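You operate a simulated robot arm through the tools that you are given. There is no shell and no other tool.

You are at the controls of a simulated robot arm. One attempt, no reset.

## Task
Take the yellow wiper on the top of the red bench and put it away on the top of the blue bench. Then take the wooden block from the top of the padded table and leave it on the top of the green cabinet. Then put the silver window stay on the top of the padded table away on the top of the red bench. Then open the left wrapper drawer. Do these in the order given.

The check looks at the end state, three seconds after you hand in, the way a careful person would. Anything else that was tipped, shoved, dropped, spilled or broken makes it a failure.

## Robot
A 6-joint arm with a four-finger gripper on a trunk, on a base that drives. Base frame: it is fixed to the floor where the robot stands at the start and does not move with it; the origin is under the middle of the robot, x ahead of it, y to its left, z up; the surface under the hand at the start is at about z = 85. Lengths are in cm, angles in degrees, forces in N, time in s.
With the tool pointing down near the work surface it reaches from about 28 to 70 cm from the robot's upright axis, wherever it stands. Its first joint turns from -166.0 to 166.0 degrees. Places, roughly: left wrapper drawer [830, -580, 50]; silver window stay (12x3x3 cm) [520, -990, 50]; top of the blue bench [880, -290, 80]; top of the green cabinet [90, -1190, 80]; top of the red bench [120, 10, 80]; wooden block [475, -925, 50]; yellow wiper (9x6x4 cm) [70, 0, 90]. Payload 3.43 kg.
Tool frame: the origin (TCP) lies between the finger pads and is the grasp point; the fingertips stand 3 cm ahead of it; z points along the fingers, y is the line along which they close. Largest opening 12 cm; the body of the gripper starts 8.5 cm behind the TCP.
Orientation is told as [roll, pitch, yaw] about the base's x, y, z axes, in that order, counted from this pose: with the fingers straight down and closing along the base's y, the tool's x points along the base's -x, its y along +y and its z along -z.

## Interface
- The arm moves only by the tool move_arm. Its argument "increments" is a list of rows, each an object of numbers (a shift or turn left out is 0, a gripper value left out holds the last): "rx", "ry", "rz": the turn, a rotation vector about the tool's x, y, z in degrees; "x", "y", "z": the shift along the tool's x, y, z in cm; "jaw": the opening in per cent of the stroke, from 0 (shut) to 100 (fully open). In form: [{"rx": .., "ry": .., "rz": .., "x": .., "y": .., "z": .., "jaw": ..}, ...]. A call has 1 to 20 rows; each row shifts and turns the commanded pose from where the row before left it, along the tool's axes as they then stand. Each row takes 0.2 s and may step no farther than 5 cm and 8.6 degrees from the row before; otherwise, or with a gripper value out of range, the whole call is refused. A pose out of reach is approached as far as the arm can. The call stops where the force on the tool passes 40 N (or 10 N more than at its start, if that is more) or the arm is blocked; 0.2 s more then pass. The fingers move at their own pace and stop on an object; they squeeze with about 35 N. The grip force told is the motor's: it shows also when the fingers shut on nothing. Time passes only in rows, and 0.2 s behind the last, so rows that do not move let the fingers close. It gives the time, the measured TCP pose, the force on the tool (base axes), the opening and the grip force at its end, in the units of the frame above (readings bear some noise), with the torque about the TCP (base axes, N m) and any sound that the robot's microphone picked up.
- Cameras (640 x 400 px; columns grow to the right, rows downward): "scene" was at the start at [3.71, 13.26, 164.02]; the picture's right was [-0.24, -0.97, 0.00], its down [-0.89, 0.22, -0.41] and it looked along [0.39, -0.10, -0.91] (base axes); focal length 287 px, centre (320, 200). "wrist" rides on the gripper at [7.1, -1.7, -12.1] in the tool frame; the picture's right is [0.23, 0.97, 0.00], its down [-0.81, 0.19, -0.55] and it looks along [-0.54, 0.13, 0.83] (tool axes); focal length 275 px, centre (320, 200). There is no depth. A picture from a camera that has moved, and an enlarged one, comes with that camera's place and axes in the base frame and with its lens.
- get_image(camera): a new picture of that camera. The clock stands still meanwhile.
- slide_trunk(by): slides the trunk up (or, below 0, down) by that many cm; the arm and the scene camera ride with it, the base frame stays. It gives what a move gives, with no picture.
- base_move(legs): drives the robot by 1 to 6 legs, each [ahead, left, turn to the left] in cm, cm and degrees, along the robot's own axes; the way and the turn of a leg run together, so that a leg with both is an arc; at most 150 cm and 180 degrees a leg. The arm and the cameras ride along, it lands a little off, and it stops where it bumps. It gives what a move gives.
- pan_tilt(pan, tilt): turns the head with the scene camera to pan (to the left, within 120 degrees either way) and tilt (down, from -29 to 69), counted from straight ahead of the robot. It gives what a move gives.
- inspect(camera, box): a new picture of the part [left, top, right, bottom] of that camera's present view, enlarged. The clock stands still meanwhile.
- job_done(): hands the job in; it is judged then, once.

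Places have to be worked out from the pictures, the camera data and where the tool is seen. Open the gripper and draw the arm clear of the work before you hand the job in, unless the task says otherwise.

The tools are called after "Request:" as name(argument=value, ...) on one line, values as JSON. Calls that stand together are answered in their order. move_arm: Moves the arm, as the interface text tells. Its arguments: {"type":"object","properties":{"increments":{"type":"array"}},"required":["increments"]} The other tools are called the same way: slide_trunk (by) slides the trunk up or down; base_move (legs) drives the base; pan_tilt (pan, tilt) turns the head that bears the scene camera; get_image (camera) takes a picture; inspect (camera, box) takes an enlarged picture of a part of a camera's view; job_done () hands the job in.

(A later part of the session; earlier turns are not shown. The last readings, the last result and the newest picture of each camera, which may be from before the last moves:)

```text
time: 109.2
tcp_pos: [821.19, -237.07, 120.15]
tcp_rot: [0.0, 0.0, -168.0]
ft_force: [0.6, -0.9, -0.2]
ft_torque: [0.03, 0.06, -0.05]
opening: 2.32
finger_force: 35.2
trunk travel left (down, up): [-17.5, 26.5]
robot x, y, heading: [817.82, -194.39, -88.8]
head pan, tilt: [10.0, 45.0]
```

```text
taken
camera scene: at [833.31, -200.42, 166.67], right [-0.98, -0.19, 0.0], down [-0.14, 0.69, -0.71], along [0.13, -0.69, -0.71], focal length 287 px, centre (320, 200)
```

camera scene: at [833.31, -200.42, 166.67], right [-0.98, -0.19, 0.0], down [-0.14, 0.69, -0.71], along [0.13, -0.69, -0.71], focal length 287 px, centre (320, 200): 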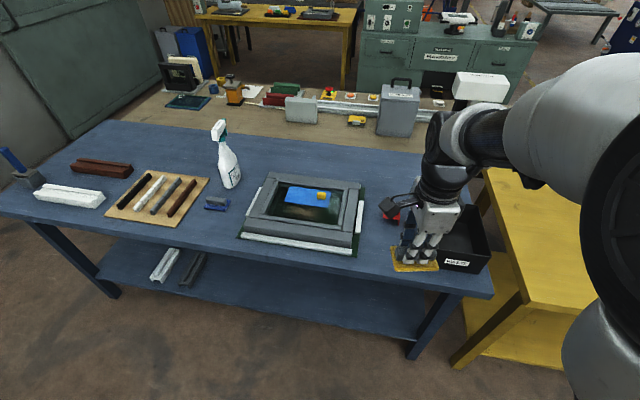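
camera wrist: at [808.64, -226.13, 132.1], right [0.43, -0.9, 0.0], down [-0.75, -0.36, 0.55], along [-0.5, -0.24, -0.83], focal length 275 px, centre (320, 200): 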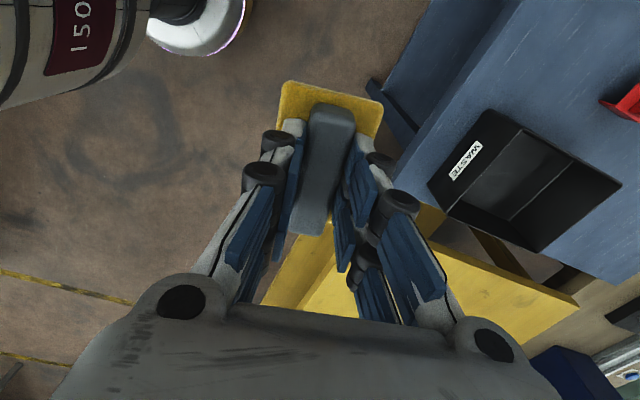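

I extend the hand to about (822,-260) at height, then lower the wiper to a few cm above the bench and check.

Request:
move_arm(increments=[{"y": 4.51, "x": -0.8}, {"y": 4.51, "x": -0.8}, {"y": 4.51, "x": -0.8}, {"y": 4.51, "x": -0.8}, {"y": 4.51, "x": -0.8}, {"z": 4}, {"z": 4}, {"z": 4}, {"z": 4}, {"z": 4}, {"z": 4}])

Request:
get_image(camera="scene")

Request:
get_image(camera="wrist")

```text
time: 111.6
tcp_pos: [821.93, -259.84, 96.35]
tcp_rot: [0.2, 0.0, -168.0]
ft_force: [-0.4, 0.3, -0.6]
ft_torque: [0.04, -0.01, 0.01]
opening: 2.29
finger_force: 35.2
trunk travel left (down, up): [-17.5, 26.5]
robot x, y, heading: [817.51, -194.66, -89.1]
head pan, tilt: [10.0, 45.0]
```

```text
taken
camera scene: at [833.21, -200.44, 166.68], right [-0.98, -0.19, 0.0], down [-0.13, 0.69, -0.71], along [0.13, -0.69, -0.71], focal length 287 px, centre (320, 200)
```

scene: 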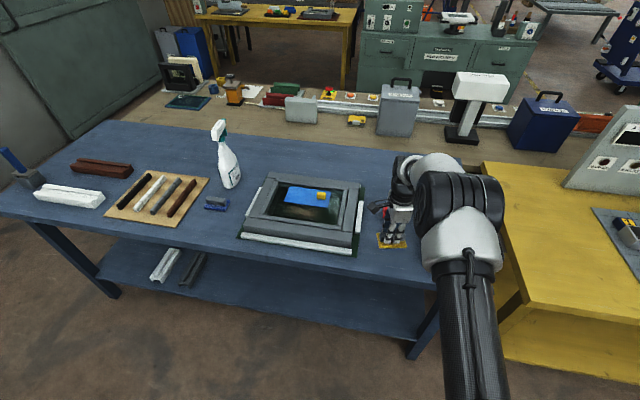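

```text
taken
camera wrist: at [828.45, -256.67, 108.22], right [0.43, -0.9, 0.0], down [-0.75, -0.36, 0.55], along [-0.5, -0.24, -0.83], focal length 275 px, centre (320, 200)
```

wrist: 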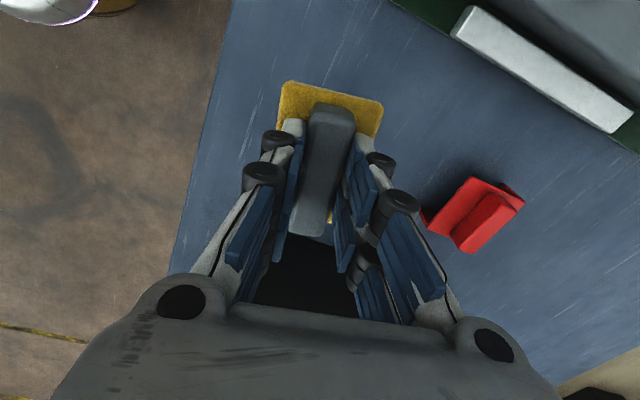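

Nearly over the spot; I need to verify the gap to the bin on the -x side, so I enlarge the scene view around the gripper.

Request:
inspect(camera="scene", box=[350, 170, 450, 270])

Request:
inspect(camera="wrist", box=[240, 180, 440, 320])

```text
4.00 times, centred on (400, 220) of scene
camera zoom: at [833.21, -200.44, 166.68], right [-0.98, -0.19, 0.0], down [-0.13, 0.69, -0.71], along [0.13, -0.69, -0.71], focal length 1147 px, centre (0, 120)
```

zoom: 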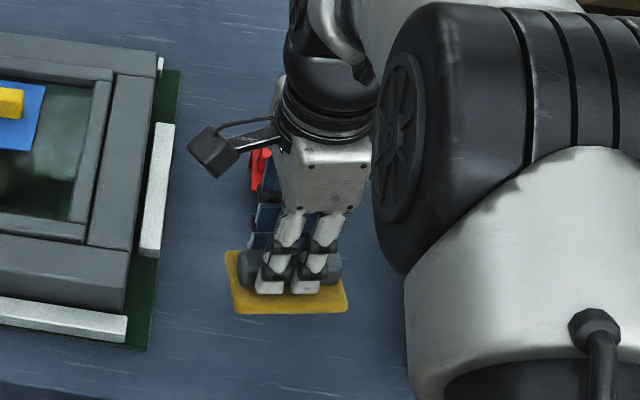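

```text
2.86 times, centred on (340, 250) of wrist
camera zoom: at [828.45, -256.67, 108.22], right [0.43, -0.9, 0.0], down [-0.75, -0.36, 0.55], along [-0.5, -0.24, -0.83], focal length 786 px, centre (263, 57)
```

zoom: 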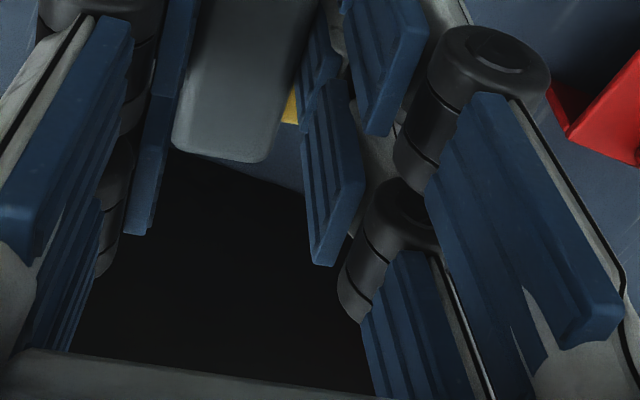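

The black edge seen is the bin's outer foot at x≈810, about 6 cm from the wiper's end, so the spot is clear. I lower slowly toward contact.

Request:
move_arm(increments=[{"z": 2}, {"z": 1.5}, {"z": 0.8}])

Request:
move_arm(increments=[{"z": 0.4}, {"z": 0.3}])

```text
time: 112.4
tcp_pos: [822.05, -259.84, 92.05]
tcp_rot: [0.1, 0.0, -168.1]
ft_force: [-1.2, 0.3, -1.1]
ft_torque: [-0.01, 0.02, 0.03]
opening: 2.33
finger_force: 35.1
trunk travel left (down, up): [-17.5, 26.5]
robot x, y, heading: [818.28, -194.42, -89.0]
head pan, tilt: [10.0, 45.0]
```

```text
time: 113.0
tcp_pos: [821.69, -259.88, 91.27]
tcp_rot: [-0.2, 0.0, -168.0]
ft_force: [0.6, 0.0, -0.4]
ft_torque: [0.02, 0.0, -0.01]
opening: 2.35
finger_force: 35.2
trunk travel left (down, up): [-17.5, 26.5]
robot x, y, heading: [818.09, -194.88, -89.0]
head pan, tilt: [10.0, 45.0]
```

No contact yet at 91.3. I continue down in small steps, watching the force.

Request:
move_arm(increments=[{"z": 0.3}, {"z": 0.3}])

Request:
move_arm(increments=[{"z": 0.3}])

```text
time: 113.6
tcp_pos: [821.66, -259.91, 90.75]
tcp_rot: [0.0, 0.1, -168.0]
ft_force: [0.1, -0.9, -0.1]
ft_torque: [-0.01, -0.03, 0.02]
opening: 2.34
finger_force: 34.8
trunk travel left (down, up): [-17.5, 26.5]
robot x, y, heading: [817.68, -194.68, -89.0]
head pan, tilt: [10.0, 45.0]
```

```text
time: 114.0
tcp_pos: [821.74, -259.87, 90.26]
tcp_rot: [0.0, 0.0, -168.0]
ft_force: [0.4, 0.4, -0.4]
ft_torque: [-0.04, -0.02, 0.03]
opening: 2.33
finger_force: 35.4
trunk travel left (down, up): [-17.5, 26.5]
robot x, y, heading: [817.76, -194.63, -89.1]
head pan, tilt: [10.0, 45.0]
```

Still free at 90.3; I continue in 0.3 cm steps.

Request:
move_arm(increments=[{"z": 0.3}])

Request:
move_arm(increments=[{"z": 0.3}])

Request:
inspect(camera="scene", box=[370, 210, 420, 260])

```text
time: 114.4
tcp_pos: [821.86, -259.76, 89.97]
tcp_rot: [-0.1, 0.0, -168.0]
ft_force: [-0.1, -0.3, 0.4]
ft_torque: [-0.02, 0.01, 0.01]
opening: 2.32
finger_force: 35.0
trunk travel left (down, up): [-17.5, 26.5]
robot x, y, heading: [817.67, -194.25, -88.9]
head pan, tilt: [10.0, 45.0]
```

```text
time: 114.8
tcp_pos: [821.78, -259.83, 89.84]
tcp_rot: [0.2, 0.0, -168.0]
ft_force: [-0.5, 1.1, 5.4]
ft_torque: [0.14, 0.03, -0.02]
opening: 2.3
finger_force: 34.7
trunk travel left (down, up): [-17.5, 26.5]
robot x, y, heading: [817.87, -194.99, -89.2]
head pan, tilt: [10.0, 45.0]
```

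```text
8.00 times, centred on (395, 235) of scene
camera zoom: at [833.18, -200.28, 166.7], right [-0.98, -0.19, 0.0], down [-0.13, 0.69, -0.71], along [0.13, -0.69, -0.71], focal length 2294 px, centre (-280, -80)
```

zoom: 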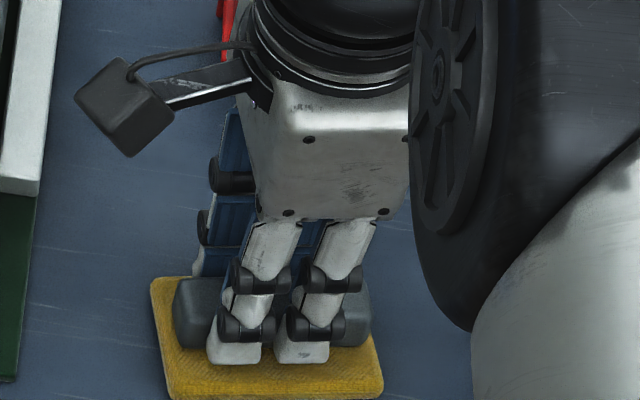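

Contact at z=89.84 (5.4 N): the wiper is on the bench. I open the jaws to about 5 cm and lift away.

Request:
move_arm(increments=[{"jaw": 30}, {"jaw": 40}, {"jaw": 40}, {"jaw": 40}])

Request:
move_arm(increments=[{"z": -1}, {"z": -2}, {"z": -4}, {"z": -4}, {"z": -4}, {"z": -4}, {"z": -4}, {"z": -4}, {"z": -4}])

Request:
get_image(camera="wrist")

Request:
get_image(camera="scene")

```text
time: 115.8
tcp_pos: [821.69, -259.75, 89.76]
tcp_rot: [0.1, 0.0, -168.1]
ft_force: [0.2, -0.6, 0.6]
ft_torque: [-0.02, 0.02, 0.0]
opening: 4.8
finger_force: 0.0
trunk travel left (down, up): [-17.5, 26.5]
robot x, y, heading: [818.07, -194.57, -88.8]
head pan, tilt: [10.0, 45.0]
```

```text
time: 117.8
tcp_pos: [821.53, -259.85, 120.71]
tcp_rot: [0.0, 0.0, -167.9]
ft_force: [-0.1, 0.2, -0.4]
ft_torque: [-0.03, 0.01, 0.01]
opening: 4.81
finger_force: 0.0
trunk travel left (down, up): [-17.5, 26.5]
robot x, y, heading: [818.05, -194.63, -89.1]
head pan, tilt: [10.0, 45.0]
```

```text
taken
camera wrist: at [828.15, -256.65, 132.66], right [0.43, -0.9, 0.0], down [-0.75, -0.36, 0.55], along [-0.5, -0.24, -0.83], focal length 275 px, centre (320, 200)
```

wrist: 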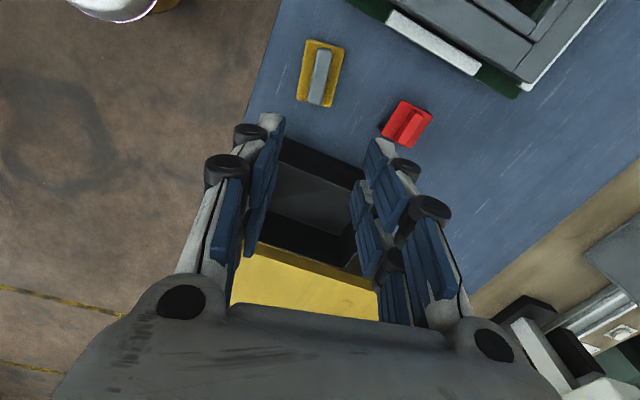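

```text
taken
camera scene: at [833.17, -200.29, 166.7], right [-0.98, -0.19, 0.0], down [-0.13, 0.69, -0.71], along [0.13, -0.69, -0.71], focal length 287 px, centre (320, 200)
```

scene: 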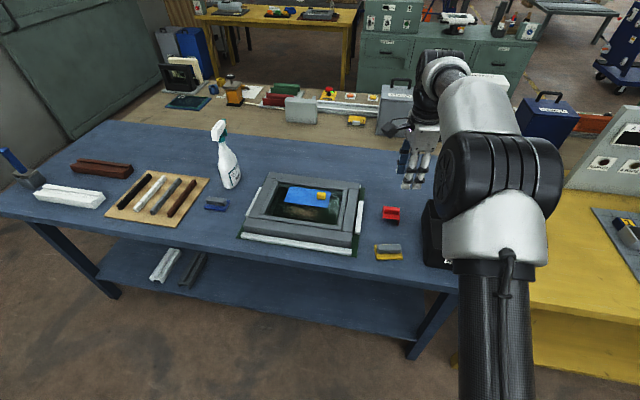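

The wiper is safely down on the blue bench. I pull the hand back toward the robot and then return along the aisle to the gap between tables (x≈515) to look toward the padded table.

Request:
move_arm(increments=[{"y": -4.5, "x": 0.8}, {"y": -4.5, "x": 0.8}, {"y": -4.5, "x": 0.8}, {"y": -4.5, "x": 0.8}, {"y": -4.5, "x": 0.8}])

Request:
base_move(legs=[[-10, 0, -1], [0, -150, 0], [0, -150, 0]])

Request:
pan_tilt(pan=0, tilt=15)

Request:
get_image(camera="scene")

```text
time: 119.0
tcp_pos: [821.1, -237.17, 120.44]
tcp_rot: [0.2, 0.0, -168.1]
ft_force: [0.1, 0.0, 0.1]
ft_torque: [-0.06, 0.01, -0.02]
opening: 4.78
finger_force: 0.1
trunk travel left (down, up): [-17.5, 26.5]
robot x, y, heading: [817.38, -194.72, -88.8]
head pan, tilt: [10.0, 45.0]
```

```text
time: 134.4
tcp_pos: [516.0, -236.31, 120.4]
tcp_rot: [0.0, 0.0, -166.4]
ft_force: [0.6, -0.4, -0.2]
ft_torque: [0.01, 0.02, 0.0]
opening: 4.79
finger_force: 0.1
trunk travel left (down, up): [-17.5, 26.5]
robot x, y, heading: [511.68, -193.48, -87.7]
head pan, tilt: [10.0, 45.0]
```

```text
time: 135.4
tcp_pos: [515.9, -236.16, 120.41]
tcp_rot: [0.1, 0.0, -166.4]
ft_force: [0.3, 0.3, -0.2]
ft_torque: [0.01, -0.01, 0.0]
opening: 4.8
finger_force: 0.1
trunk travel left (down, up): [-17.5, 26.5]
robot x, y, heading: [511.37, -193.68, -87.3]
head pan, tilt: [0.0, 15.0]
```

```text
taken
camera scene: at [525.66, -200.29, 171.36], right [-1.0, -0.05, 0.0], down [-0.01, 0.26, -0.97], along [0.04, -0.96, -0.26], focal length 287 px, centre (320, 200)
```

scene: 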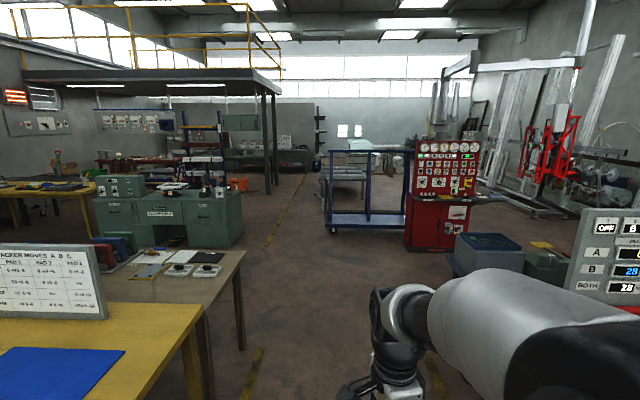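

I can see a passage toward -y at x≈460–590, the green desk with drawers at left (x≈700–856, y≈-560), and a pale table beyond the blue cart, which is likely the padded table. I drive forward down the passage.

Request:
base_move(legs=[[0, 0, -2.6], [130, 0, 0], [120, 0, 0]])

Request:
get_image(camera="scene")

```text
time: 147.8
tcp_pos: [512.58, -482.58, 120.4]
tcp_rot: [0.0, 0.0, -169.9]
ft_force: [-0.3, 0.2, 0.3]
ft_torque: [0.0, 0.0, 0.0]
opening: 4.82
finger_force: 0.2
trunk travel left (down, up): [-17.5, 26.5]
robot x, y, heading: [510.86, -439.66, -91.2]
head pan, tilt: [0.0, 15.0]
```

```text
taken
camera scene: at [524.48, -447.38, 171.37], right [-1.0, 0.02, 0.0], down [0.0, 0.26, -0.97], along [-0.02, -0.97, -0.26], focal length 287 px, centre (320, 200)
```

scene: 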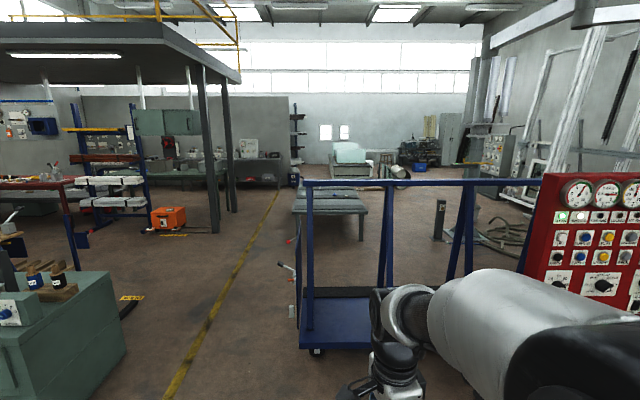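

The cart's left end is at x≈530–540 and the desk's right face at x≈672, so I pass at x≈606. I sidestep left, then drive forward to y≈-740.

Request:
base_move(legs=[[-5, 96, 1.2]])

Request:
get_image(camera="scene")

```text
time: 152.8
tcp_pos: [606.6, -479.69, 120.38]
tcp_rot: [0.0, -0.1, -170.7]
ft_force: [1.0, -0.2, 0.2]
ft_torque: [-0.02, 0.02, 0.01]
opening: 4.81
finger_force: 0.1
trunk travel left (down, up): [-17.5, 26.5]
robot x, y, heading: [605.27, -436.73, -91.5]
head pan, tilt: [0.0, 15.0]
```

```text
taken
camera scene: at [618.94, -444.6, 171.37], right [-1.0, 0.03, 0.0], down [0.01, 0.26, -0.97], along [-0.03, -0.97, -0.26], focal length 287 px, centre (320, 200)
```

scene: 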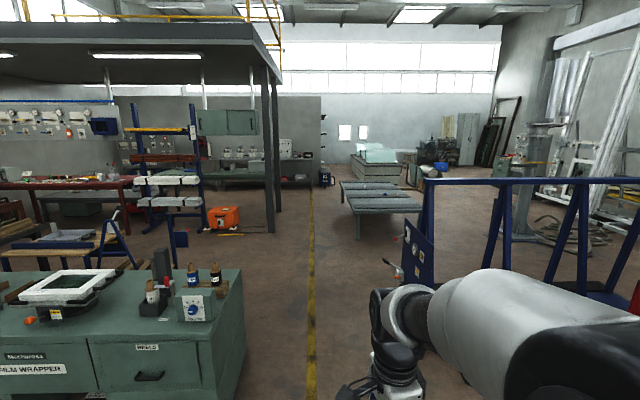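

The gap between the cart's lever (x≈560) and the desk (x≈669) centres at x≈613. I shift slightly left, straighten and drive through.

Request:
base_move(legs=[[0, 8, 1.5], [60, 0, 0]])

Request:
get_image(camera="scene")

```text
time: 156.8
tcp_pos: [616.14, -540.1, 120.52]
tcp_rot: [-0.1, 0.0, -168.9]
ft_force: [0.8, -0.4, -0.2]
ft_torque: [0.02, -0.01, -0.01]
opening: 4.8
finger_force: 0.1
trunk travel left (down, up): [-17.5, 26.5]
robot x, y, heading: [613.39, -497.17, -89.8]
head pan, tilt: [0.0, 15.0]
```

```text
taken
camera scene: at [627.38, -504.72, 171.37], right [-1.0, 0.0, 0.0], down [0.0, 0.26, -0.97], along [0.0, -0.97, -0.26], focal length 287 px, centre (320, 200)
```

scene: 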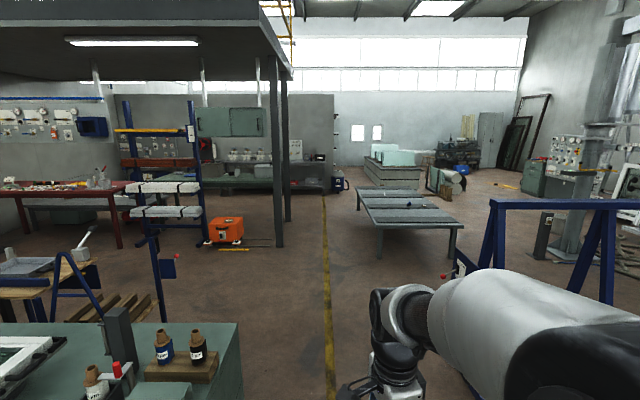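

Clear: the lever tip is at about x=568, and the desk at x=669. I continue forward.

Request:
base_move(legs=[[120, 0, 0], [100, 0, 0]])

Request:
get_image(camera="scene")

```text
time: 167.7
tcp_pos: [621.43, -759.58, 120.43]
tcp_rot: [0.0, 0.0, -167.3]
ft_force: [1.0, -0.7, 0.2]
ft_torque: [-0.01, -0.03, -0.01]
opening: 4.8
finger_force: 0.1
trunk travel left (down, up): [-17.5, 26.5]
robot x, y, heading: [617.21, -716.92, -88.3]
head pan, tilt: [0.0, 15.0]
```

```text
taken
camera scene: at [631.66, -723.84, 171.37], right [-1.0, -0.03, 0.0], down [-0.01, 0.26, -0.97], along [0.03, -0.97, -0.26], focal length 287 px, centre (320, 200)
```

scene: 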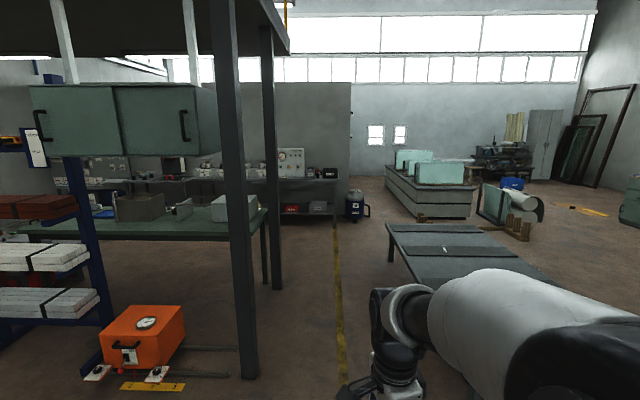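

The padded table is ahead on the right with a silver item on it. I drive alongside it and turn to face it (toward -x).

Request:
base_move(legs=[[0, 0, -1.7], [120, 0, 0], [0, 0, -90]])

Request:
pan_tilt(pan=10, tilt=35)

Request:
get_image(camera="scene")

```text
time: 178.1
tcp_pos: [575.3, -842.67, 120.37]
tcp_rot: [0.1, 0.0, 101.3]
ft_force: [0.8, -0.2, 0.5]
ft_torque: [-0.02, -0.03, -0.04]
opening: 4.79
finger_force: 0.0
trunk travel left (down, up): [-17.5, 26.5]
robot x, y, heading: [618.1, -839.8, -179.5]
head pan, tilt: [0.0, 15.0]
```

```text
time: 178.9
tcp_pos: [575.24, -842.69, 120.35]
tcp_rot: [0.0, 0.0, 101.3]
ft_force: [-0.2, 0.2, -0.2]
ft_torque: [0.01, 0.0, -0.03]
opening: 4.84
finger_force: 0.0
trunk travel left (down, up): [-17.5, 26.5]
robot x, y, heading: [617.6, -839.93, -179.5]
head pan, tilt: [10.0, 35.0]
```

```text
taken
camera scene: at [611.35, -855.34, 168.18], right [-0.18, 0.98, 0.0], down [0.56, 0.1, -0.82], along [-0.81, -0.15, -0.57], focal length 287 px, centre (320, 200)
```

scene: 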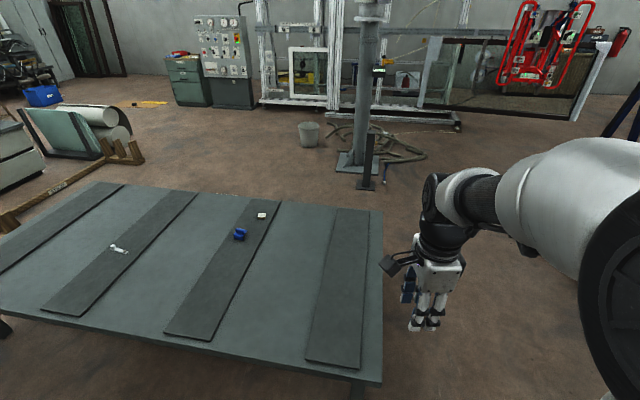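

The table shows a silver stay at about (516,-990), a blue item near (490,-927) and a small wooden block near (470,-920). I enlarge them for shape and orientation.

Request:
inspect(camera="scene", box=[210, 190, 290, 250])

Request:
inspect(camera="scene", box=[90, 225, 150, 275])

Request:
inspect(camera="scene", box=[100, 0, 320, 140])

```text
6.67 times, centred on (250, 220) of scene
camera zoom: at [611.35, -855.34, 168.18], right [-0.18, 0.98, 0.0], down [0.56, 0.1, -0.82], along [-0.81, -0.15, -0.57], focal length 1912 px, centre (787, 67)
```

zoom: 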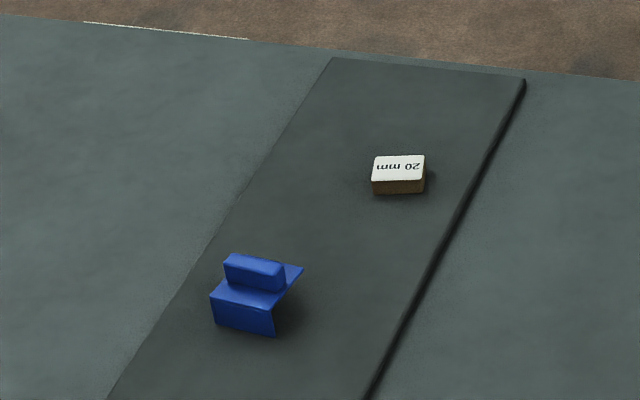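

```text
8.00 times, centred on (120, 250) of scene
camera zoom: at [611.35, -855.34, 168.18], right [-0.18, 0.98, 0.0], down [0.56, 0.1, -0.82], along [-0.81, -0.15, -0.57], focal length 2294 px, centre (1920, -200)
```

zoom: 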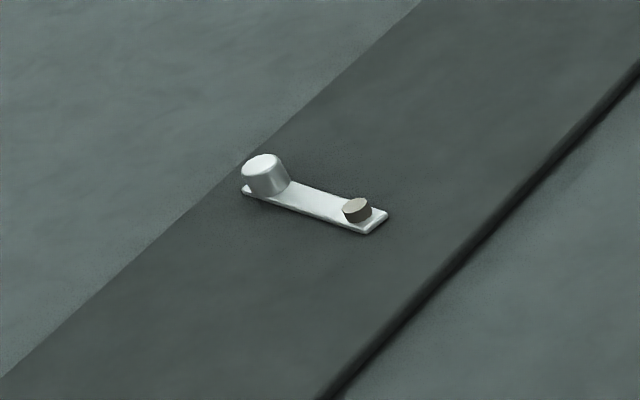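

```text
2.86 times, centred on (210, 70) of scene
camera zoom: at [611.35, -855.34, 168.18], right [-0.18, 0.98, 0.0], down [0.56, 0.1, -0.82], along [-0.81, -0.15, -0.57], focal length 820 px, centre (634, 571)
```

zoom: 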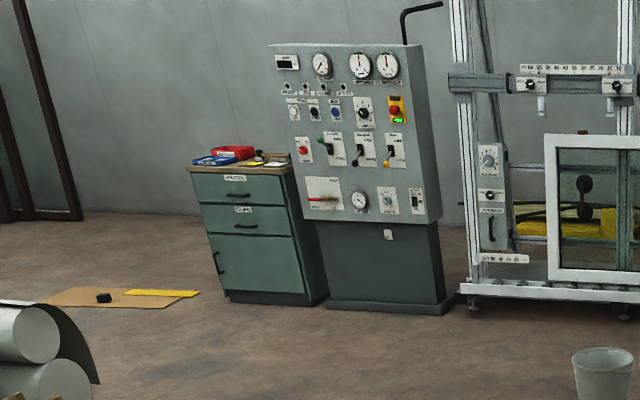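

The block is a small wooden piece labelled "20 mm" (~5x3.5x2 cm). It's near the table's -x edge, so I'll go around the north end of the table to the -x side. First leg: north, then west.

Request:
base_move(legs=[[0, -82, -0.5], [100, 0, 0]])

Request:
pan_tilt(pan=0, tilt=25)

Request:
get_image(camera="scene")

```text
time: 188.2
tcp_pos: [473.03, -759.28, 120.47]
tcp_rot: [0.0, 0.1, 100.6]
ft_force: [0.1, -0.1, 0.2]
ft_torque: [0.01, 0.0, 0.0]
opening: 4.79
finger_force: 0.1
trunk travel left (down, up): [-17.5, 26.5]
robot x, y, heading: [515.89, -756.72, 179.7]
head pan, tilt: [10.0, 35.0]
```

```text
time: 188.9
tcp_pos: [473.06, -759.15, 120.32]
tcp_rot: [0.0, -0.1, 100.6]
ft_force: [0.6, 0.5, -0.2]
ft_torque: [0.01, -0.01, -0.03]
opening: 4.8
finger_force: 0.0
trunk travel left (down, up): [-17.5, 26.5]
robot x, y, heading: [515.74, -757.08, 179.6]
head pan, tilt: [0.0, 25.0]
```

```text
taken
camera scene: at [508.57, -770.84, 169.74], right [0.01, 1.0, 0.0], down [0.42, 0.0, -0.91], along [-0.91, 0.01, -0.42], focal length 287 px, centre (320, 200)
```

scene: 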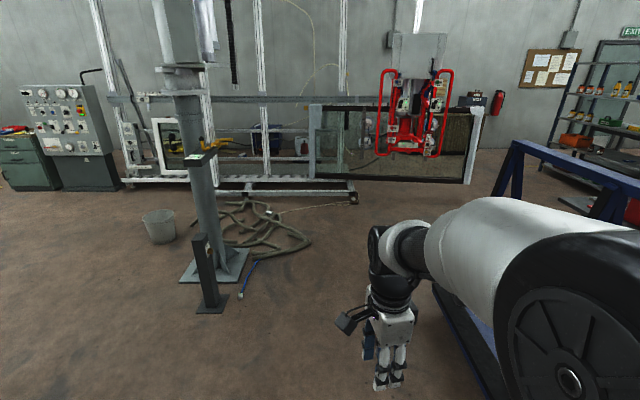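

The short post near the column is at about (344,-851) and the path at x≈400 is free. I move to x≈400, turn to face +x, then go south alongside the table.

Request:
base_move(legs=[[115, 0, 0.3], [0, 0, 90], [0, 0, 90]])

Request:
pan_tilt(pan=-45, tilt=30)

Request:
get_image(camera="scene")

```text
time: 202.3
tcp_pos: [443.85, -754.85, 120.37]
tcp_rot: [0.1, 0.0, -80.5]
ft_force: [0.5, 0.6, 0.0]
ft_torque: [-0.01, 0.0, 0.01]
opening: 4.79
finger_force: 0.0
trunk travel left (down, up): [-17.5, 26.5]
robot x, y, heading: [401.04, -756.26, -1.3]
head pan, tilt: [0.0, 25.0]
```

```text
time: 203.5
tcp_pos: [443.84, -754.75, 120.46]
tcp_rot: [0.1, 0.0, -80.5]
ft_force: [-0.8, -0.5, -1.0]
ft_torque: [0.01, 0.01, 0.03]
opening: 4.81
finger_force: 0.1
trunk travel left (down, up): [-17.5, 26.5]
robot x, y, heading: [401.1, -756.11, -1.5]
head pan, tilt: [-45.0, 30.0]
```

```text
taken
camera scene: at [405.62, -748.93, 168.95], right [-0.72, -0.69, 0.0], down [-0.34, 0.36, -0.87], along [0.6, -0.63, -0.5], focal length 287 px, centre (320, 200)
```

scene: 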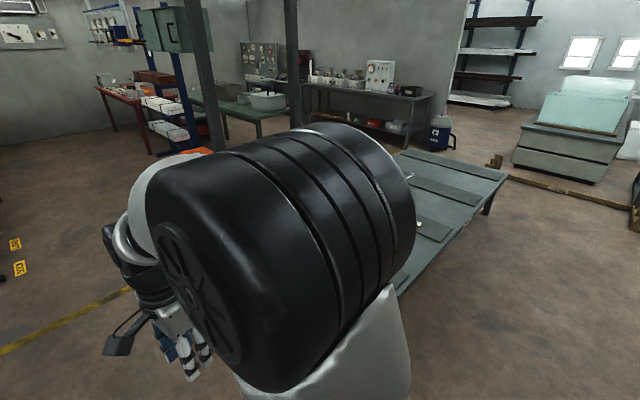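

The table's -x edge is at x≈449. I sidestep right (south) to y≈-915.

Request:
base_move(legs=[[0, -80, 1.3], [0, -78, 0]])

Request:
pan_tilt(pan=0, tilt=45)

Request:
get_image(camera="scene")

Request:
get_image(camera="wrist")

```text
time: 211.6
tcp_pos: [442.41, -912.83, 120.4]
tcp_rot: [-0.1, 0.0, -79.5]
ft_force: [-0.6, 0.0, 0.1]
ft_torque: [0.01, 0.03, 0.01]
opening: 4.82
finger_force: 0.0
trunk travel left (down, up): [-17.5, 26.5]
robot x, y, heading: [399.71, -915.29, -0.8]
head pan, tilt: [-45.0, 30.0]
```

```text
time: 212.7
tcp_pos: [442.33, -912.82, 120.5]
tcp_rot: [0.0, 0.0, -79.5]
ft_force: [0.2, 0.4, -0.9]
ft_torque: [0.04, 0.05, 0.02]
opening: 4.8
finger_force: 0.1
trunk travel left (down, up): [-17.5, 26.5]
robot x, y, heading: [399.51, -914.96, -0.5]
head pan, tilt: [0.0, 45.0]
```

```text
taken
camera scene: at [405.79, -901.24, 166.69], right [-0.01, -1.0, 0.0], down [-0.71, 0.01, -0.71], along [0.71, -0.01, -0.71], focal length 287 px, centre (320, 200)
```

scene: 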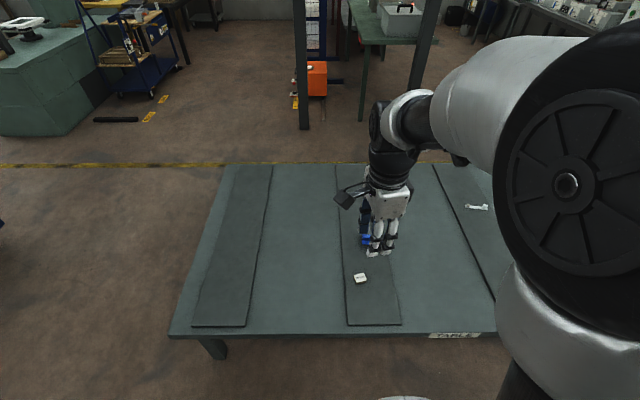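

```text
taken
camera wrist: at [439.36, -906.06, 132.41], right [0.91, 0.4, 0.0], down [0.34, -0.76, 0.55], along [0.22, -0.51, -0.83], focal length 275 px, centre (320, 200)
```

wrist: 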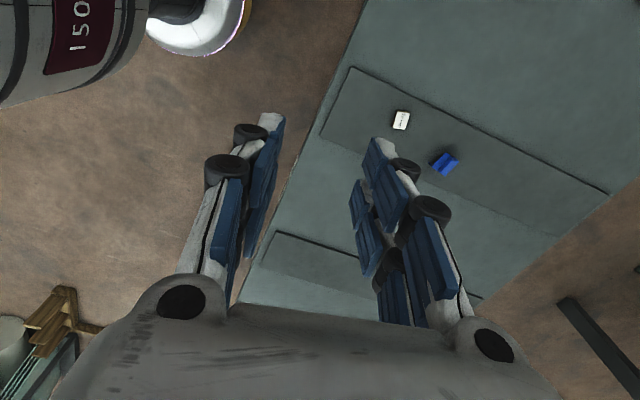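

The block's top is near (469,-919), z≈56. I lower the trunk fully and move the base 12 cm closer to the table, then re-measure.

Request:
slide_trunk(by=-17)

Request:
base_move(legs=[[12, -4, 0.6]])

Request:
get_image(camera="wrist")

Request:
get_image(camera="scene")

```text
time: 214.6
tcp_pos: [442.38, -912.84, 103.52]
tcp_rot: [0.1, 0.0, -79.5]
ft_force: [0.1, 0.0, 0.6]
ft_torque: [-0.02, -0.01, 0.02]
opening: 4.79
finger_force: 0.1
trunk travel left (down, up): [-0.5, 43.5]
robot x, y, heading: [399.42, -915.4, -0.5]
head pan, tilt: [0.0, 45.0]
```

```text
time: 215.9
tcp_pos: [454.35, -916.37, 103.48]
tcp_rot: [0.0, 0.0, -78.7]
ft_force: [-0.3, 0.1, 0.3]
ft_torque: [0.03, -0.01, 0.03]
opening: 4.8
finger_force: 0.2
trunk travel left (down, up): [-0.5, 43.5]
robot x, y, heading: [411.5, -919.14, -0.3]
head pan, tilt: [0.0, 45.0]
```

```text
taken
camera wrist: at [451.27, -909.61, 115.38], right [0.91, 0.42, 0.0], down [0.35, -0.76, 0.55], along [0.23, -0.5, -0.83], focal length 275 px, centre (320, 200)
```

wrist: 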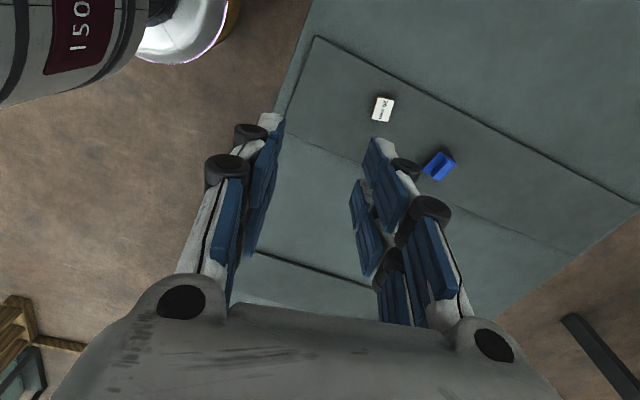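

```text
taken
camera scene: at [417.66, -905.23, 149.69], right [0.0, -1.0, 0.0], down [-0.71, 0.0, -0.71], along [0.71, 0.0, -0.71], focal length 287 px, centre (320, 200)
```

scene: 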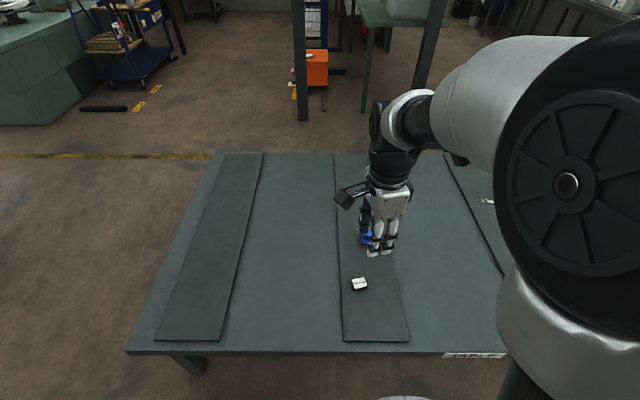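

I enlarge both views of the block for a better fix and its orientation.

Request:
inspect(camera="wrist", box=[358, 85, 408, 135])

Request:
inspect(camera="scene", box=[340, 265, 380, 305])

```text
8.00 times, centred on (383, 110) of wrist
camera zoom: at [451.27, -909.61, 115.38], right [0.91, 0.42, 0.0], down [0.35, -0.76, 0.55], along [0.23, -0.5, -0.83], focal length 2202 px, centre (-184, 920)
```

zoom: 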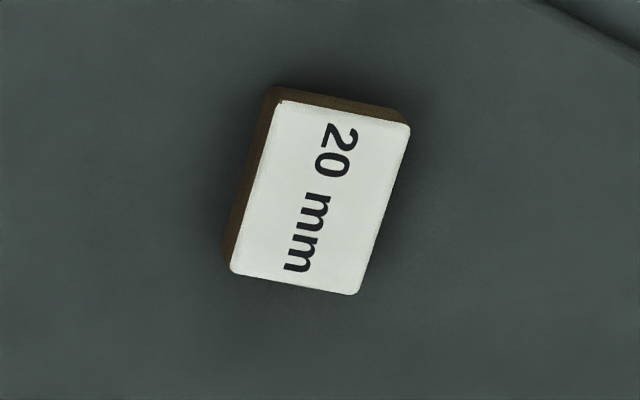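

```text
10.00 times, centred on (360, 285) of scene
camera zoom: at [417.66, -905.23, 149.69], right [0.0, -1.0, 0.0], down [-0.71, 0.0, -0.71], along [0.71, 0.0, -0.71], focal length 2868 px, centre (-80, -650)
```

zoom: 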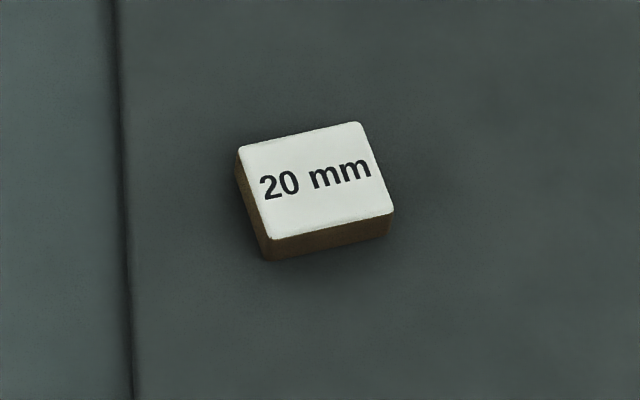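

The block's centre is about (471.9,-919.8), top z≈51–52, long side along (0.22,-0.97), about 5x4 cm; the blue item begins near x=488. I set the jaws to ~7 cm, move above the block and go down to z≈62.

Request:
move_arm(increments=[{"y": 4.135, "x": -1.7, "jaw": 58}, {"y": 4.135, "x": -1.7}, {"y": 4.135, "x": -1.7}, {"y": 4.135, "x": -1.7}, {"rz": -1.6}, {"z": 4.5}, {"z": 4.5}, {"z": 4.5}, {"z": 4.5}, {"z": 4.5}])

Request:
move_arm(increments=[{"z": 4.5}, {"z": 4.5}, {"z": 4.5}, {"z": 4.5}])

Request:
get_image(camera="wrist")

Request:
get_image(camera="scene")

```text
time: 218.1
tcp_pos: [472.11, -919.88, 80.89]
tcp_rot: [0.1, -0.2, -77.1]
ft_force: [0.0, -0.6, 0.1]
ft_torque: [0.0, -0.01, -0.01]
opening: 6.97
finger_force: 0.0
trunk travel left (down, up): [-0.5, 43.5]
robot x, y, heading: [411.25, -919.13, 0.1]
head pan, tilt: [0.0, 45.0]
```

```text
time: 219.1
tcp_pos: [472.23, -919.59, 62.92]
tcp_rot: [0.1, 0.0, -77.0]
ft_force: [0.2, 1.0, 1.2]
ft_torque: [0.01, 0.03, -0.02]
opening: 6.96
finger_force: 0.0
trunk travel left (down, up): [-0.5, 43.5]
robot x, y, heading: [411.19, -919.32, 0.2]
head pan, tilt: [0.0, 45.0]
```

```text
taken
camera wrist: at [468.85, -913.02, 74.85], right [0.9, 0.44, 0.0], down [0.37, -0.75, 0.55], along [0.25, -0.5, -0.83], focal length 275 px, centre (320, 200)
```

wrist: 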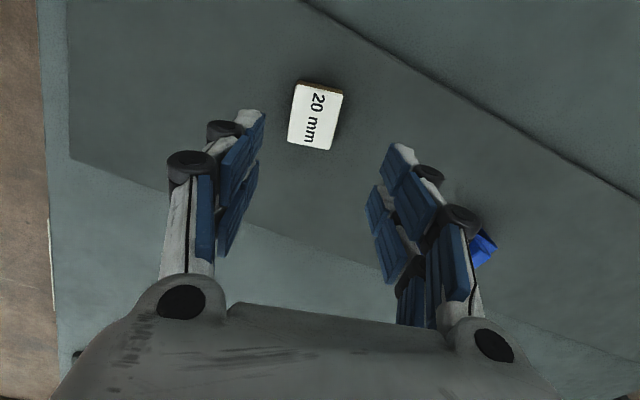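

```text
taken
camera scene: at [417.61, -905.21, 149.69], right [0.0, -1.0, 0.0], down [-0.71, 0.0, -0.71], along [0.71, 0.0, -0.71], focal length 287 px, centre (320, 200)
```

scene: 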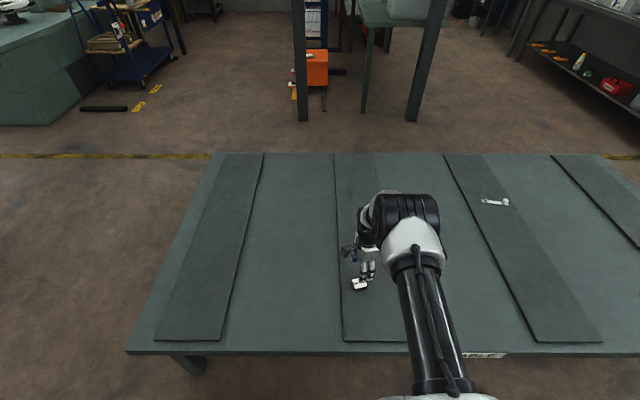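

Aligned within a few mm. I lower to z≈55.4 and then feel for the pad in small steps.

Request:
move_arm(increments=[{"z": 3, "y": -0.2}, {"z": 3}, {"z": 1.5}])

Request:
get_image(camera="wrist")

Request:
inspect(camera="scene", box=[335, 255, 395, 305])

```text
time: 219.9
tcp_pos: [471.8, -919.81, 55.36]
tcp_rot: [0.1, -0.1, -77.1]
ft_force: [-0.6, -0.2, -0.2]
ft_torque: [0.0, 0.03, -0.02]
opening: 6.97
finger_force: 0.0
trunk travel left (down, up): [-0.5, 43.5]
robot x, y, heading: [411.41, -919.25, 0.2]
head pan, tilt: [0.0, 45.0]
```

```text
taken
camera wrist: at [468.52, -913.12, 67.37], right [0.9, 0.44, 0.0], down [0.37, -0.75, 0.55], along [0.24, -0.5, -0.83], focal length 275 px, centre (320, 200)
```

wrist: 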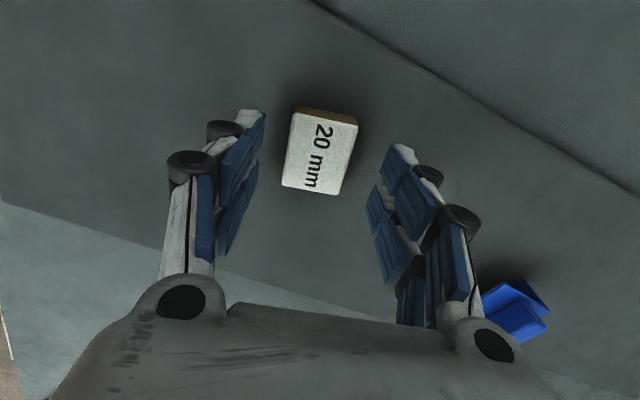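

```text
8.00 times, centred on (365, 280) of scene
camera zoom: at [417.59, -905.21, 149.69], right [0.0, -1.0, 0.0], down [-0.71, 0.0, -0.71], along [0.71, 0.0, -0.71], focal length 2294 px, centre (-40, -440)
```

zoom: 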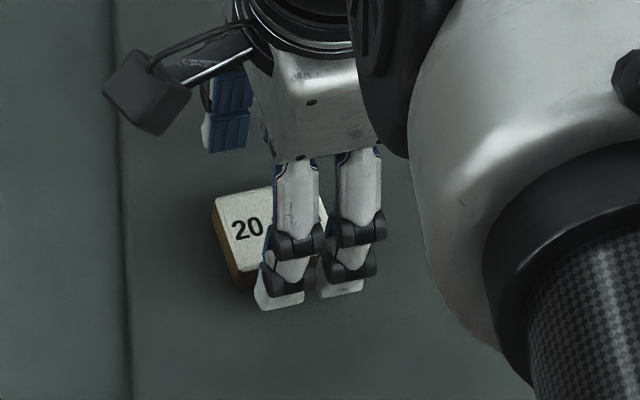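

The block's top works out at z≈50.7 and it's centred between the fingers. I lower a further ~2.9 cm in small steps.

Request:
move_arm(increments=[{"z": 1.2}, {"z": 0.8}, {"z": 0.5}])

Request:
move_arm(increments=[{"z": 0.4}])

Request:
get_image(camera="wrist")

```text
time: 220.7
tcp_pos: [471.7, -919.89, 52.96]
tcp_rot: [0.0, 0.0, -77.1]
ft_force: [0.0, -1.6, 0.0]
ft_torque: [0.0, 0.01, -0.02]
opening: 6.98
finger_force: 0.2
trunk travel left (down, up): [-0.5, 43.5]
robot x, y, heading: [411.33, -918.98, 0.2]
head pan, tilt: [0.0, 45.0]
```

```text
time: 221.1
tcp_pos: [471.67, -919.8, 52.74]
tcp_rot: [0.1, -0.2, -77.1]
ft_force: [-0.9, 1.5, 9.7]
ft_torque: [-0.08, 0.47, -0.08]
opening: 7.17
finger_force: 2.2
trunk travel left (down, up): [-0.5, 43.5]
robot x, y, heading: [411.22, -919.07, 0.2]
head pan, tilt: [0.0, 45.0]
```

```text
taken
camera wrist: at [468.51, -913.21, 64.62], right [0.9, 0.44, 0.0], down [0.37, -0.75, 0.55], along [0.25, -0.5, -0.83], focal length 275 px, centre (320, 200)
```

wrist: 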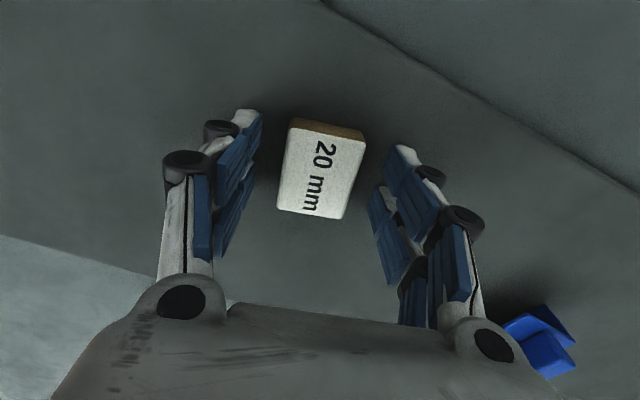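

Fingertips touched the pad at z≈52.7 (10 N), so the pad is at z≈49.8. I raise 0.4 cm and close on the block.

Request:
move_arm(increments=[{"z": -0.5}, {"jaw": 30}, {"jaw": 15}, {"jaw": 0}, {"jaw": 0}, {"jaw": 0}, {"jaw": 0}])

Request:
get_image(camera="wrist")

```text
time: 222.7
tcp_pos: [471.63, -919.88, 53.18]
tcp_rot: [0.0, 0.0, -77.1]
ft_force: [1.0, 0.4, 0.1]
ft_torque: [0.03, 0.03, 0.02]
opening: 3.92
finger_force: 35.0
trunk travel left (down, up): [-0.5, 43.5]
robot x, y, heading: [411.54, -918.97, 0.2]
head pan, tilt: [0.0, 45.0]
```

```text
taken
camera wrist: at [468.38, -913.19, 64.96], right [0.9, 0.44, 0.0], down [0.37, -0.75, 0.55], along [0.24, -0.5, -0.83], focal length 275 px, centre (320, 200)
```

wrist: 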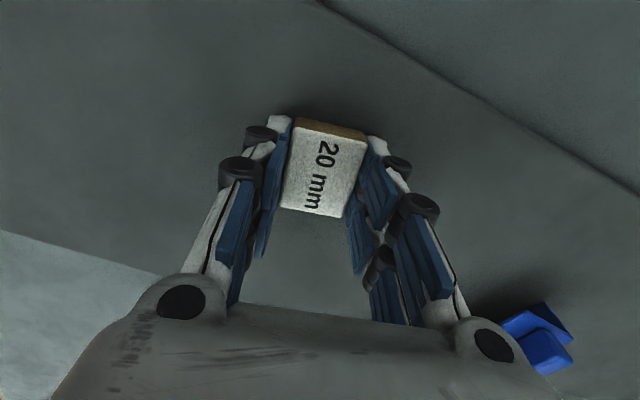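

The block is gripped (3.9 cm, 35 N). I lift it clear and check.

Request:
move_arm(increments=[{"z": -2}, {"z": -4.5}, {"z": -4.5}, {"z": -4.5}, {"z": -4.5}, {"z": -4.5}, {"z": -4.5}, {"z": -4.5}, {"z": -4.5}, {"z": -4.5}])

Request:
slide_trunk(by=17)

Request:
get_image(camera="wrist")

```text
time: 224.9
tcp_pos: [471.31, -919.57, 95.78]
tcp_rot: [-0.1, 0.0, -77.1]
ft_force: [-0.6, 0.8, -1.4]
ft_torque: [0.02, 0.01, 0.01]
opening: 3.91
finger_force: 34.6
trunk travel left (down, up): [-0.5, 43.5]
robot x, y, heading: [411.95, -919.47, 0.1]
head pan, tilt: [0.0, 45.0]
```

```text
time: 226.8
tcp_pos: [471.32, -919.44, 112.71]
tcp_rot: [0.0, -0.1, -77.1]
ft_force: [0.0, 0.3, -1.0]
ft_torque: [0.02, -0.01, 0.0]
opening: 3.9
finger_force: 35.0
trunk travel left (down, up): [-17.5, 26.5]
robot x, y, heading: [411.64, -918.68, 0.4]
head pan, tilt: [0.0, 45.0]
```

```text
taken
camera wrist: at [468.05, -912.91, 124.67], right [0.9, 0.44, 0.0], down [0.37, -0.75, 0.55], along [0.24, -0.5, -0.83], focal length 275 px, centre (320, 200)
```

wrist: 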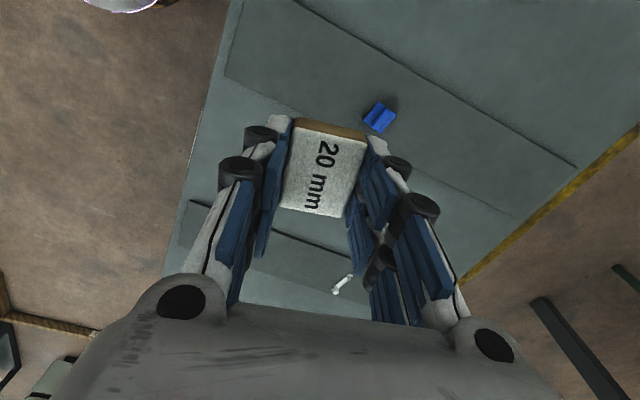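

Block held and the blue item untouched. I pull the arm in, back away from the table, turn to face -x, and look toward the green cabinet.

Request:
move_arm(increments=[{"y": -4.07, "x": 0.93}, {"y": -4.07, "x": 0.93}, {"y": -4.07, "x": 0.93}, {"y": -4.07, "x": 0.93}, {"z": -4}, {"z": -4}])

Request:
base_move(legs=[[-18, 0, 0], [0, 0, -90], [0, 0, -90]])

Request:
pan_tilt(pan=30, tilt=25)

Request:
get_image(camera="scene")

```text
time: 228.2
tcp_pos: [454.64, -919.46, 120.96]
tcp_rot: [0.1, 0.0, -77.1]
ft_force: [-1.1, 0.5, -1.0]
ft_torque: [-0.01, -0.03, 0.01]
opening: 3.91
finger_force: 34.7
trunk travel left (down, up): [-17.5, 26.5]
robot x, y, heading: [411.61, -919.22, 0.3]
head pan, tilt: [0.0, 45.0]
```

```text
time: 237.6
tcp_pos: [350.26, -915.53, 120.89]
tcp_rot: [-0.1, -0.1, 98.4]
ft_force: [0.5, 0.1, -0.4]
ft_torque: [-0.03, 0.01, 0.01]
opening: 3.9
finger_force: 35.0
trunk travel left (down, up): [-17.5, 26.5]
robot x, y, heading: [393.24, -919.18, 175.9]
head pan, tilt: [0.0, 45.0]
```

```text
time: 238.5
tcp_pos: [350.42, -915.6, 120.83]
tcp_rot: [0.0, 0.1, 98.3]
ft_force: [-0.7, 0.9, -0.5]
ft_torque: [-0.01, -0.02, 0.02]
opening: 3.91
finger_force: 34.5
trunk travel left (down, up): [-17.5, 26.5]
robot x, y, heading: [393.67, -919.41, 175.8]
head pan, tilt: [30.0, 25.0]
```

```text
taken
camera scene: at [385.96, -937.42, 169.74], right [-0.43, 0.9, 0.0], down [0.38, 0.18, -0.91], along [-0.82, -0.39, -0.42], focal length 287 px, centre (320, 200)
```

scene: 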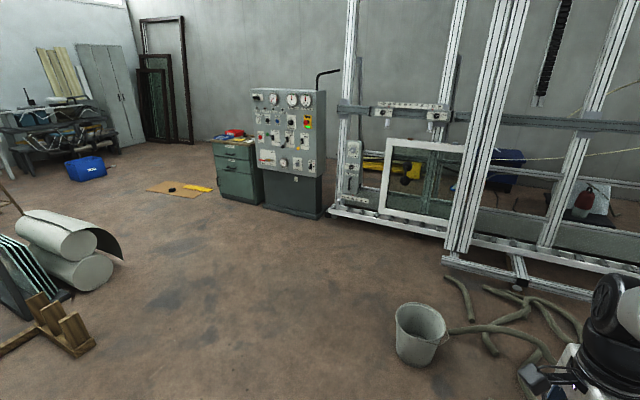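

The cabinet's front is at x≈103, y from -1169 to -1229. The way is clear; I drive diagonally toward (160,-1195), facing -x.

Request:
base_move(legs=[[0, 0, 4.2], [78, 92, 0], [78, 92, 0]])

Request:
get_image(camera="scene")

```text
time: 250.7
tcp_pos: [194.86, -1099.74, 121.0]
tcp_rot: [0.1, 0.0, 101.5]
ft_force: [0.1, -0.4, -0.9]
ft_torque: [0.05, -0.01, 0.02]
opening: 3.92
finger_force: 34.9
trunk travel left (down, up): [-17.5, 26.5]
robot x, y, heading: [237.97, -1101.13, 178.7]
head pan, tilt: [30.0, 25.0]
```

```text
taken
camera scene: at [231.67, -1119.62, 169.74], right [-0.48, 0.88, 0.0], down [0.37, 0.2, -0.91], along [-0.79, -0.44, -0.42], focal length 287 px, centre (320, 200)
```

scene: 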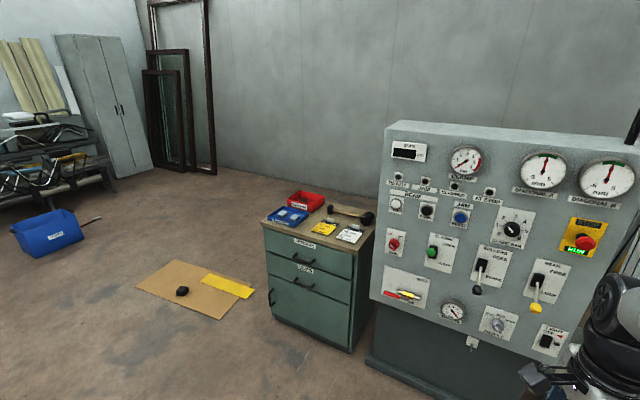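

The cabinet top has trays, cards and a scraper, with free room at the front. I drive to about (152,-1200) in front of it.

Request:
base_move(legs=[[86, 98, 1.3]])

Request:
pan_tilt(pan=5, tilt=50)

Request:
get_image(camera="scene")

Request:
get_image(camera="wrist")

```text
time: 257.3
tcp_pos: [107.06, -1200.46, 120.85]
tcp_rot: [0.0, -0.1, 103.8]
ft_force: [-0.2, 0.4, -1.2]
ft_torque: [0.01, -0.01, 0.0]
opening: 3.9
finger_force: 34.7
trunk travel left (down, up): [-17.5, 26.5]
robot x, y, heading: [150.67, -1199.69, -178.6]
head pan, tilt: [30.0, 25.0]
```

```text
time: 258.2
tcp_pos: [107.24, -1200.49, 120.92]
tcp_rot: [-0.1, 0.0, 103.9]
ft_force: [0.1, 0.9, -0.4]
ft_torque: [0.0, 0.0, 0.01]
opening: 3.9
finger_force: 34.9
trunk travel left (down, up): [-17.5, 26.5]
robot x, y, heading: [150.38, -1199.77, -178.6]
head pan, tilt: [5.0, 50.0]
```

```text
taken
camera scene: at [145.02, -1214.82, 166.0], right [-0.11, 0.99, 0.0], down [0.76, 0.08, -0.64], along [-0.64, -0.07, -0.77], focal length 287 px, centre (320, 200)
```

scene: 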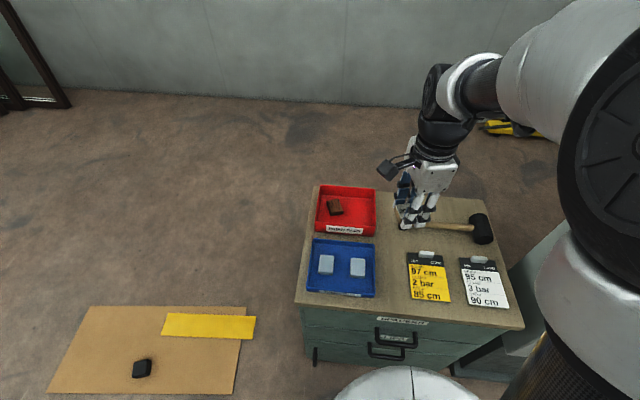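

```text
taken
camera wrist: at [110.52, -1206.93, 132.85], right [-0.89, -0.46, 0.0], down [-0.38, 0.74, 0.55], along [-0.25, 0.49, -0.83], focal length 275 px, centre (320, 200)
```

wrist: 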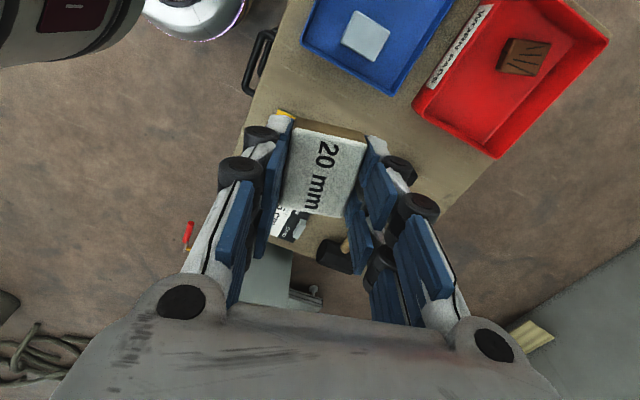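

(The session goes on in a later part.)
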